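You operate a simulated robot arm through the tools that you are given. There is no shell and no other tool. Be economical: measure what you need, move in short steps, check, and stop when the job is done.

Carry out the task below with a simulated robot arm. There is one attempt and no reset: what you move stays moved.

TASK
Put one of the filters from the top of the camera bench on the red book.
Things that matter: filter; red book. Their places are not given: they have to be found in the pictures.

Only the result counts: the job must be done as asked and must still hold three seconds after the hand-in. Knocking over, shifting, dropping, spilling or breaking anything else fails it.

THE ROBOT
A 6-joint arm with a two-finger parallel gripper, fixed in place. Base frame: the origin is at the foot of the arm, x ahead of it, y to its left, z up; the work surface is at about z = 0. Units: cm, rad, N and s.
With the tool pointing down near the work surface it reaches from about 14 to 58 cm from the base axis. Its first joint turns from -1.152 to 1.152 rad. Payload 2.1 kg.
The tool frame sits at the grasp point between the pads (the TCP): z along the fingers, y along the line on which they close. The tips reach 3 cm beyond it. The gripper opens to 9.4 cm. The fingers are 2.8 cm wide and 1 cm thick; the gripper's body (5 by 9.6 cm) begins 5.5 cm behind the TCP.
Orientation is that of the tool frame in the base frame, as a unit quaternion [x, y, z, w]. With the fingers straight down and closing along the base's y, the tool's x points along the base's -x, its y along +y and its z along -z.

THE INTERFACE
- The arm moves only by the tool drive_tool. Its argument "series" is a list of rows, each an object (a shift or turn left out is 0, a gripper value left out holds the last) with "xyz": the shift along the tool's x, y, z in cm, a list of three; "rot": the turn, a rotation vector about the tool's x, y, z in rad, a list of three. In form: [{"xyz": [x, y, z], "rot": [wx, wy, wz]}, ...]. A call has 1 to 20 rows; each row is the pose to reach, as a shift and turn from the pose commanded when the call began, along the tool's axes at that moment. "claw" is the gripper command, from -1 (shut) to 1 (fully open), values between in proportion, set as the call begins (left out, the last holds). Each row takes 0.2 s and may step no farther than 5 cm and 0.15 rad from the row before; otherwise, or with a gripper value out of range, the whole call is refused. Where a pose cannot be reached the arm comes as near as it can. A force on the tool above 40 N (or 10 N above the force at the start of the call, whichever is more), or a blocked arm, ends the call early, and 0.2 s more pass. Each finger travels about 7.2 cm/s and halts on what it meets, pressing with about 36 N; the grip force reading is that of the motor and also rises with nothing between the fingers. The clock runs only during rows and for 0.2 s after the last one: add rows that repeat a pose to give the fingers time. The reply holds the time, the measured pose of the TCP, the force on the tool along the base axes, the opening and the grip force, in the units named above and with some noise.
- Cameras (640 x 400 px; columns grow to the right, rows downward): "scene" is fixed at [4.32, -35.94, 49.37]; the picture's right is [0.88, -0.47, 0.00], its down [-0.22, -0.41, -0.89] and it looks along [0.42, 0.78, -0.46] (base axes); focal length 326 px, centre (320, 200). "wrist" rides on the gripper at [-3.7, 0, -5.8] in the tool frame; the picture's right is [0.00, -1.00, 0.00], its down [0.97, 0.00, -0.24] and it looks along [0.24, 0.00, 0.97] (tool axes); focal length 218 px, centre (320, 200).
- snapshot(camera): a new picture of that camera. The clock stands still meanwhile.
- measure_at(camera, pixels): for up to 12 pixels [column, row] of the newest picture of that camera ("zoom" is the newest enlarged one), the place [x, y, z] in the base frame of the surface seen there, good to about 0.2 cm. The clock stands still meanwhile.
- enlarge(camera, box): a new picture of the part [left, top, right, bottom] of that camera's present view, enlarged. The clock stands still meanwhile.
- close_job(): hands the job in; it is judged then, once.

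Go step by step. Measure first, check grasps and placings, and put right what went wrong. The budget is 60 turns and 26 pictures, counting those below and the enlarged ones. Unless the task says otherwise, let go and move clear before handing in, and close with one line.

The tools are called after "Emit:" by a JSON object that holds its "op" and its "data". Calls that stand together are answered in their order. drive_tool: Moves the arm, as the interface text tells. Its arguments: {"type":"object","properties":{"series":{"type":"array","items":{"type":"object","properties":{"xyz":{"type":"array","items":{"type":"number"}},"rot":{"type":"array","items":{"type":"number"}}}}},"claw":{"type":"number"}},"required":["series"]} The other tools are called the same way: snapshot (camera) takes a picture; measure_at (camera, pixels) gives the place of the surface under pixels of a picture; enlarge (camera, box) takes an enlarged picture of a part of a camera's view; close_job () hands the job in.

At the start:

```text
clock: 0.0
ee_pos: [28.97, 2.14, 29.78]
tcp_rot: [0.0, 1.0, 0.001, 0.001]
force: [0.1, 0.5, -0.8]
grip_width: 9.39
gripper_force: 0.0
```

scene: 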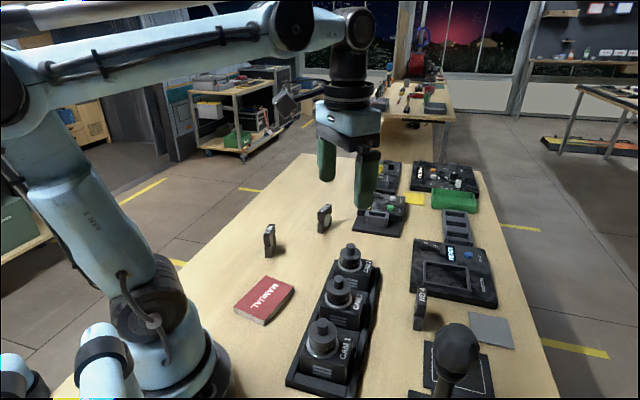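
wrist: 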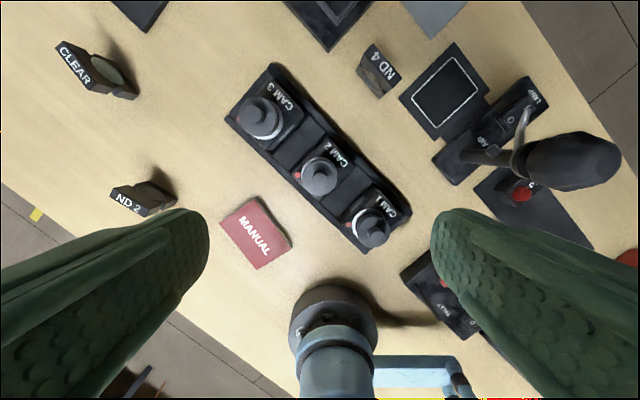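

The pictures show three upright filters (CLEAR at wrist (95,68), ND 2 at (143,198), ND 4 at (378,70)) and the red manual at (256,233). I'll enlarge and measure these.

Emit:
{"op": "enlarge", "data": {"camera": "scene", "box": [220, 180, 380, 340]}}

Emit:
{"op": "measure_at", "data": {"camera": "scene", "pixels": [[234, 306], [266, 324], [295, 288], [268, 276], [264, 300], [265, 229], [274, 226], [270, 240], [268, 256], [278, 250], [322, 208], [324, 232]]}}

Emit:
{"op": "measure_at", "data": {"camera": "wrist", "pixels": [[112, 193], [146, 208], [128, 201], [148, 182], [174, 200], [222, 222], [259, 268], [292, 243], [256, 196], [60, 45], [88, 85], [300, 300]]}}

```text
2.50 times, centred on (300, 260) of scene
```

zoom: 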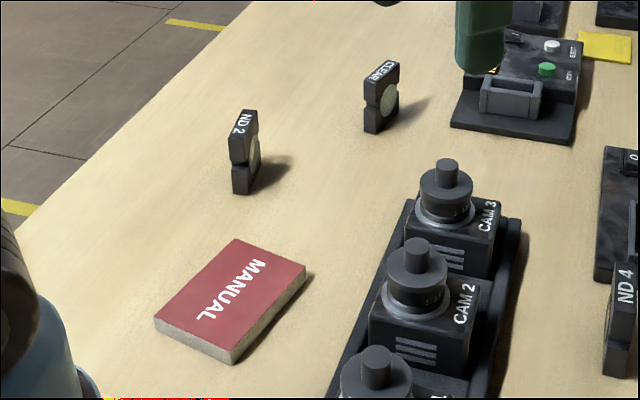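

```text
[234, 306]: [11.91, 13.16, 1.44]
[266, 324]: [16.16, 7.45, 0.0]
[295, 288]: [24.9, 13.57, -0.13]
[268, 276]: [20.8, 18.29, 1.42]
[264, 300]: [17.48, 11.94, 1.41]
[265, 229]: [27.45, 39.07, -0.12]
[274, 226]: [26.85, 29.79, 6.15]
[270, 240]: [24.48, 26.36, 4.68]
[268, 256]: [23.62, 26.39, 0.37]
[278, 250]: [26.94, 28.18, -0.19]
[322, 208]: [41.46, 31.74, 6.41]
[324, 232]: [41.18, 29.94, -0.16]
```

```text
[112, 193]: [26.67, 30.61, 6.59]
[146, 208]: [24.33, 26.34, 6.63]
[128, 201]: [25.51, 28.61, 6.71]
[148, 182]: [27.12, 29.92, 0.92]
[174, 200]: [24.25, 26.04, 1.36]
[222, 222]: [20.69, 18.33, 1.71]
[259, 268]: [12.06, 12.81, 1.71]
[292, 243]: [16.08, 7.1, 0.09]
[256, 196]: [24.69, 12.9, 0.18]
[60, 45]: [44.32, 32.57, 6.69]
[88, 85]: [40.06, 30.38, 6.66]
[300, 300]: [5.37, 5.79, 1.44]
```

The ND 2 filter stands alone, centred about (25.5, 28.5) with its top at 6.6; the book's top is centred near (18.4, 12.8) at 1.5. I'll move above ND 2, turned so the fingers close along its width, and look.

Emit:
{"op": "drive_tool", "data": {"series": [{"xyz": [0.5, 4.2, 0], "rot": [0, 0, 0.084]}, {"xyz": [1, 8.6, 0], "rot": [0, 0, 0.168]}, {"xyz": [1.6, 13, 1], "rot": [0, 0, 0.252]}, {"xyz": [2.2, 17.5, 2.5], "rot": [0, 0, 0.336]}, {"xyz": [2.8, 22, 4], "rot": [0, 0, 0.42]}, {"xyz": [3.5, 26.4, 6], "rot": [0, 0, 0.506]}, {"xyz": [3.5, 26.4, 6], "rot": [0, 0, 0.506]}], "claw": 1}}

Emit:
{"op": "snapshot", "data": {"camera": "wrist"}}

```text
clock: 1.6
ee_pos: [25.11, 28.81, 24.1]
tcp_rot: [0.251, 0.968, 0.001, 0.001]
force: [0.1, -0.4, 0.2]
grip_width: 9.4
gripper_force: 0.1
```

```text
22 pictures are left
```

wrist: 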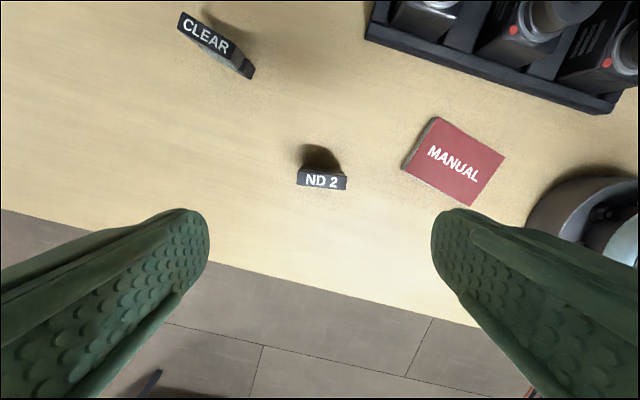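

Emit:
{"op": "enlarge", "data": {"camera": "wrist", "box": [270, 130, 370, 200]}}

Emit:
{"op": "measure_at", "data": {"camera": "wrist", "pixels": [[299, 172], [299, 184], [344, 178], [344, 188], [322, 181], [440, 119], [502, 157], [467, 204], [406, 165], [455, 160]]}}

```text
5.71 times, centred on (320, 165) of wrist
```

zoom: 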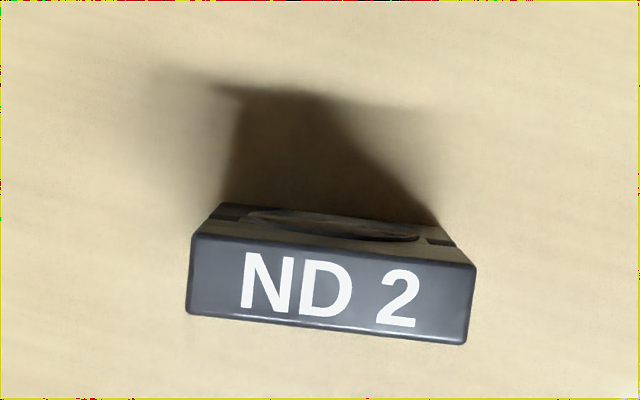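

```text
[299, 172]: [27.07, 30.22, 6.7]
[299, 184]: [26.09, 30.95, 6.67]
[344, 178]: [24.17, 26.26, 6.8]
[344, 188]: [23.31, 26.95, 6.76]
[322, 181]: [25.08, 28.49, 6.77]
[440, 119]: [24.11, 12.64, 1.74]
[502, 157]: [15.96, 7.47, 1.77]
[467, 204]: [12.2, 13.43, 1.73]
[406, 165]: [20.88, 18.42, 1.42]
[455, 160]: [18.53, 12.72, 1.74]
```

ND 2's top is centred at (25.16, 28.6), about 5 by 1.3 cm, and it is turned roughly 6° from my fingers. I'll correct the yaw and descend to just above it.

Emit:
{"op": "drive_tool", "data": {"series": [{"xyz": [-0.15, -0.16, 4], "rot": [0, 0, 0.11]}, {"xyz": [-0.15, -0.16, 8], "rot": [0, 0, 0.11]}, {"xyz": [-0.15, -0.16, 11.5], "rot": [0, 0, 0.11]}, {"xyz": [-0.15, -0.16, 13], "rot": [0, 0, 0.11]}, {"xyz": [-0.15, -0.16, 13], "rot": [0, 0, 0.11]}]}}

Emit:
{"op": "snapshot", "data": {"camera": "wrist"}}

```text
clock: 2.8
ee_pos: [25.73, 28.53, 11.19]
tcp_rot: [0.303, 0.953, 0.001, 0.0]
force: [-0.2, -0.1, 0.4]
grip_width: 9.42
gripper_force: 0.0
```

```text
20 pictures are left
```

wrist: 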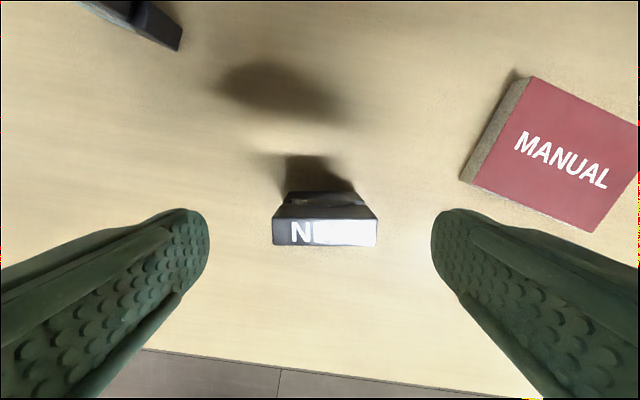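

The filter is centred between the fingers and aligned (top spans columns 272–377). I'll measure it once more for the offset.

Emit:
{"op": "measure_at", "data": {"camera": "wrist", "pixels": [[276, 221], [276, 242], [373, 222], [374, 244], [324, 233]]}}

```text
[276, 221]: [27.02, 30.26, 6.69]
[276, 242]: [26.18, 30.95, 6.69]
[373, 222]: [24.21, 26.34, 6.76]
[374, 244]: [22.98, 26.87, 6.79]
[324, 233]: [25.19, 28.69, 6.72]
```

The filter centre sits about +0.53, −0.25 from the TCP in tool x, y. I'll correct that and descend to z≈4.2.

Emit:
{"op": "drive_tool", "data": {"series": [{"xyz": [0.53, -0.25, 0]}, {"xyz": [0.53, -0.25, 2.5]}, {"xyz": [0.53, -0.25, 5]}, {"xyz": [0.53, -0.25, 6.2]}, {"xyz": [0.53, -0.25, 7]}, {"xyz": [0.53, -0.25, 7]}]}}

Emit:
{"op": "snapshot", "data": {"camera": "wrist"}}

```text
clock: 4.2
ee_pos: [25.28, 28.63, 3.94]
tcp_rot: [0.303, 0.953, 0.001, 0.0]
force: [-0.4, -0.3, 0.1]
grip_width: 9.39
gripper_force: 0.0
```

```text
19 pictures are left
```

wrist: 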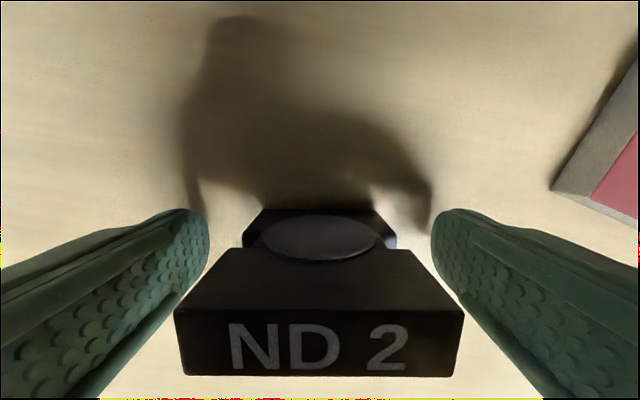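

The filter is straight between the pads (columns 175–463). Closing the gripper now.

Emit:
{"op": "drive_tool", "data": {"series": [{}, {}, {}, {}, {}, {}], "claw": -1}}

```text
clock: 5.6
ee_pos: [25.16, 28.65, 4.17]
tcp_rot: [0.303, 0.953, 0.0, 0.0]
force: [0.5, -0.7, -0.1]
grip_width: 5.32
gripper_force: 36.4
```

The grip stopped at 5.32 cm with 36 N, so the filter is held. Lifting 6 cm and checking.

Emit:
{"op": "drive_tool", "data": {"series": [{"xyz": [0, 0, -1]}, {"xyz": [0, 0, -3]}, {"xyz": [0, 0, -6]}, {"xyz": [0, 0, -6]}]}}

Emit:
{"op": "snapshot", "data": {"camera": "wrist"}}

Emit:
{"op": "snapshot", "data": {"camera": "scene"}}

```text
clock: 6.6
ee_pos: [25.15, 28.53, 10.11]
tcp_rot: [0.303, 0.953, 0.0, 0.001]
force: [0.5, 0.5, -0.6]
grip_width: 5.34
gripper_force: 36.2
```

```text
18 pictures are left
```

wrist: 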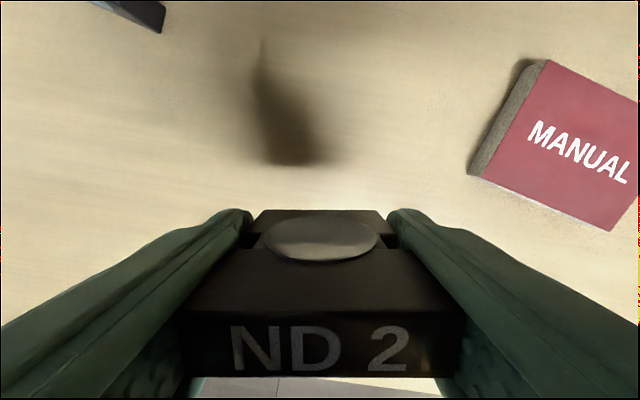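

```text
17 pictures are left
```

scene: 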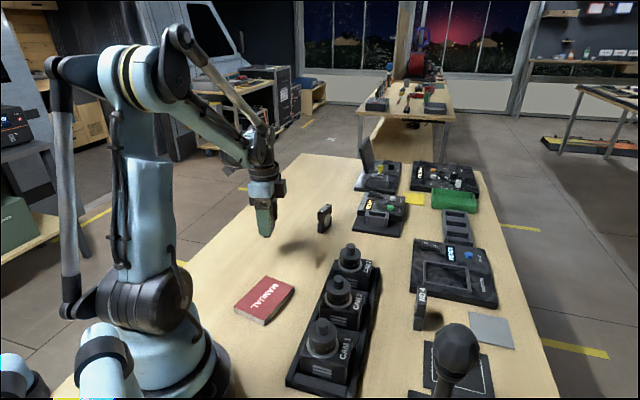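

The filter is held square and off the table. Before carrying it to the book I'll check how close the camera rack is.

Emit:
{"op": "measure_at", "data": {"camera": "scene", "pixels": [[287, 383], [308, 345], [320, 322], [337, 280], [350, 248], [320, 300], [303, 360], [264, 297], [337, 295], [330, 262]]}}

```text
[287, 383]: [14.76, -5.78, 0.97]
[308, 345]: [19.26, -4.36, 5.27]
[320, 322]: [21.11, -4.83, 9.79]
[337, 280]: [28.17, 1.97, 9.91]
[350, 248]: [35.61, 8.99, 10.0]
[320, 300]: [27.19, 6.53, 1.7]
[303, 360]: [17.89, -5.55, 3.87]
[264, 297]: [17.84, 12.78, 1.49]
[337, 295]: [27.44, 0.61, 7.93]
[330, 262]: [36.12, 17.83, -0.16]
```

The rack is over 10 cm from the book, so the path is clear. Carrying the filter above the book's centre.

Emit:
{"op": "drive_tool", "data": {"series": [{"xyz": [-0.4, -2, 0]}, {"xyz": [-1, -5, 0]}, {"xyz": [-1.65, -8.2, 0]}, {"xyz": [-2.3, -11.4, 0]}, {"xyz": [-2.9, -14.4, 0]}, {"xyz": [-3.36, -16.68, 0]}, {"xyz": [-3.36, -16.68, 0]}, {"xyz": [-3.36, -16.68, 0]}]}}

Emit:
{"op": "snapshot", "data": {"camera": "wrist"}}

Emit:
{"op": "enlarge", "data": {"camera": "scene", "box": [200, 200, 340, 340]}}

```text
clock: 8.4
ee_pos: [17.96, 13.07, 9.78]
tcp_rot: [0.303, 0.953, 0.001, 0.0]
force: [-0.1, 0.5, -0.7]
grip_width: 5.35
gripper_force: 36.2
```

```text
16 pictures are left
```

wrist: 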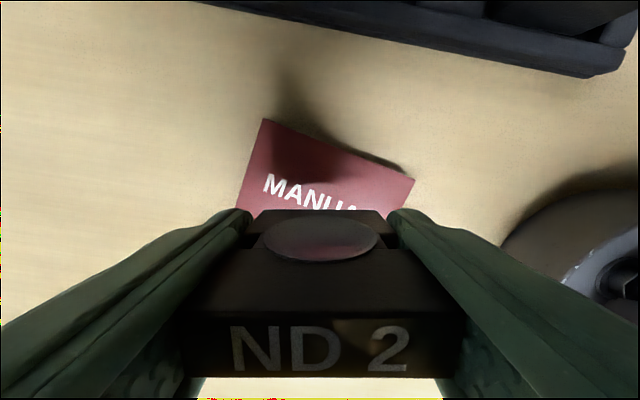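

```text
2.86 times, centred on (270, 270) of scene
```

zoom: 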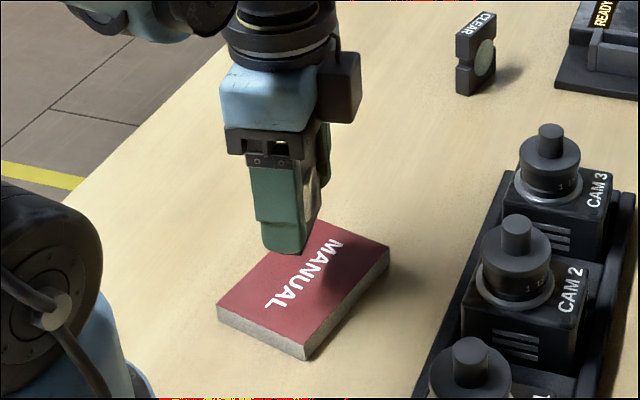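

The filter is over the book's centre, with its bottom near z≈5.8 and the book's top at about 1.6. I'll lower it slowly until just above contact.

Emit:
{"op": "drive_tool", "data": {"series": [{"xyz": [0, 0, 1.5]}, {"xyz": [0, 0, 2.8]}, {"xyz": [0, 0, 3.5]}, {"xyz": [0, 0, 3.8]}, {"xyz": [0, 0, 3.8]}]}}

Emit:
{"op": "enlarge", "data": {"camera": "scene", "box": [220, 250, 310, 330]}}

```text
clock: 9.6
ee_pos: [18.2, 13.23, 6.04]
tcp_rot: [0.304, 0.953, 0.001, 0.0]
force: [-0.4, -0.4, -0.4]
grip_width: 5.32
gripper_force: 36.3
```

```text
5.00 times, centred on (265, 290) of scene
```

zoom: 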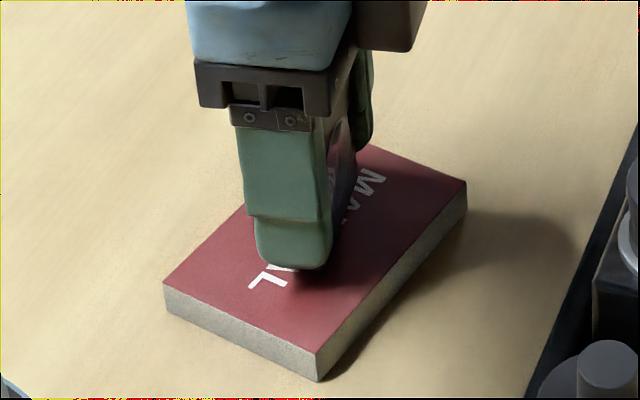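

No contact yet (force about 0). I'll go down in 0.1 cm steps and watch the force.

Emit:
{"op": "drive_tool", "data": {"series": [{"xyz": [0, 0, 0.1]}, {"xyz": [0, 0, 0.2]}, {"xyz": [0, 0, 0.2]}]}}

```text
clock: 10.4
ee_pos: [18.05, 13.04, 6.04]
tcp_rot: [0.303, 0.953, 0.001, 0.001]
force: [-0.3, 0.2, -1.1]
grip_width: 5.35
gripper_force: 36.0
```

Emit:
{"op": "drive_tool", "data": {"series": [{"xyz": [0, 0, 0.08]}, {"xyz": [0, 0, 0.15]}, {"xyz": [0, 0, 0.15]}]}}

```text
clock: 11.2
ee_pos: [18.25, 13.02, 5.77]
tcp_rot: [0.303, 0.953, 0.001, 0.001]
force: [0.4, 0.5, 0.0]
grip_width: 5.35
gripper_force: 35.7
```

Emit:
{"op": "drive_tool", "data": {"series": [{"xyz": [0, 0, 0.08]}, {"xyz": [0, 0, 0.12]}, {"xyz": [0, 0, 0.12]}]}}

```text
clock: 12.0
ee_pos: [18.25, 12.97, 5.65]
tcp_rot: [0.303, 0.953, 0.001, 0.001]
force: [4.2, -0.3, 19.7]
grip_width: 5.32
gripper_force: 35.7
```

The 20 N upward force shows contact with the book. I'll ease up slightly to unload, then open.

Emit:
{"op": "drive_tool", "data": {"series": [{"xyz": [0, 0, -0.05]}, {"xyz": [0, 0, -0.05]}]}}

Emit:
{"op": "drive_tool", "data": {"series": [{}, {}, {}, {}, {}], "claw": 1}}

Emit:
{"op": "snapshot", "data": {"camera": "wrist"}}

```text
clock: 12.6
ee_pos: [18.17, 13.02, 5.55]
tcp_rot: [0.303, 0.953, 0.002, 0.001]
force: [2.1, -1.0, 4.4]
grip_width: 5.33
gripper_force: 36.3
```

```text
clock: 13.8
ee_pos: [18.19, 12.99, 5.69]
tcp_rot: [0.304, 0.953, 0.0, 0.0]
force: [0.5, 0.8, -0.6]
grip_width: 9.38
gripper_force: 0.0
```

```text
13 pictures are left
```

wrist: 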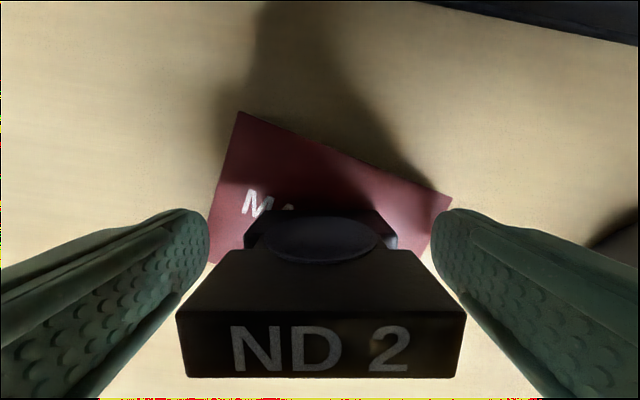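

The filter stands free between the open fingers. Rising straight up to clear it and checking.

Emit:
{"op": "drive_tool", "data": {"series": [{"xyz": [0, 0, -1]}, {"xyz": [0, 0, -3]}, {"xyz": [0, 0, -6]}, {"xyz": [0, 0, -10]}, {"xyz": [0, 0, -14]}, {"xyz": [0, 0, -14]}]}}

Emit:
{"op": "snapshot", "data": {"camera": "wrist"}}

Emit:
{"op": "enlarge", "data": {"camera": "scene", "box": [200, 200, 340, 340]}}

```text
clock: 15.2
ee_pos: [18.17, 12.92, 19.8]
tcp_rot: [0.303, 0.953, 0.0, 0.0]
force: [0.7, 0.8, -0.8]
grip_width: 9.38
gripper_force: 0.1
```

```text
12 pictures are left
```

wrist: 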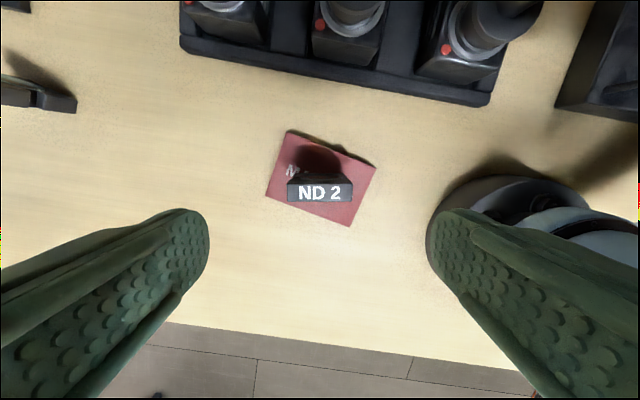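

```text
2.86 times, centred on (270, 270) of scene
```

zoom: 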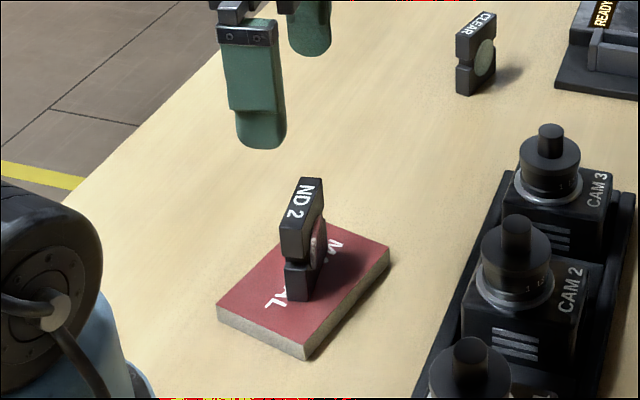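

The ND 2 filter stands upright near the middle of the red book (zoom (303,240)), the book has not moved and the gripper is clear, so I'm handing in.

Emit:
{"op": "close_job", "data": {}}

```text
The job is handed in.
```

The ND 2 filter is standing upright on the red book, nothing else looked disturbed in the last pictures, and the job is handed in.
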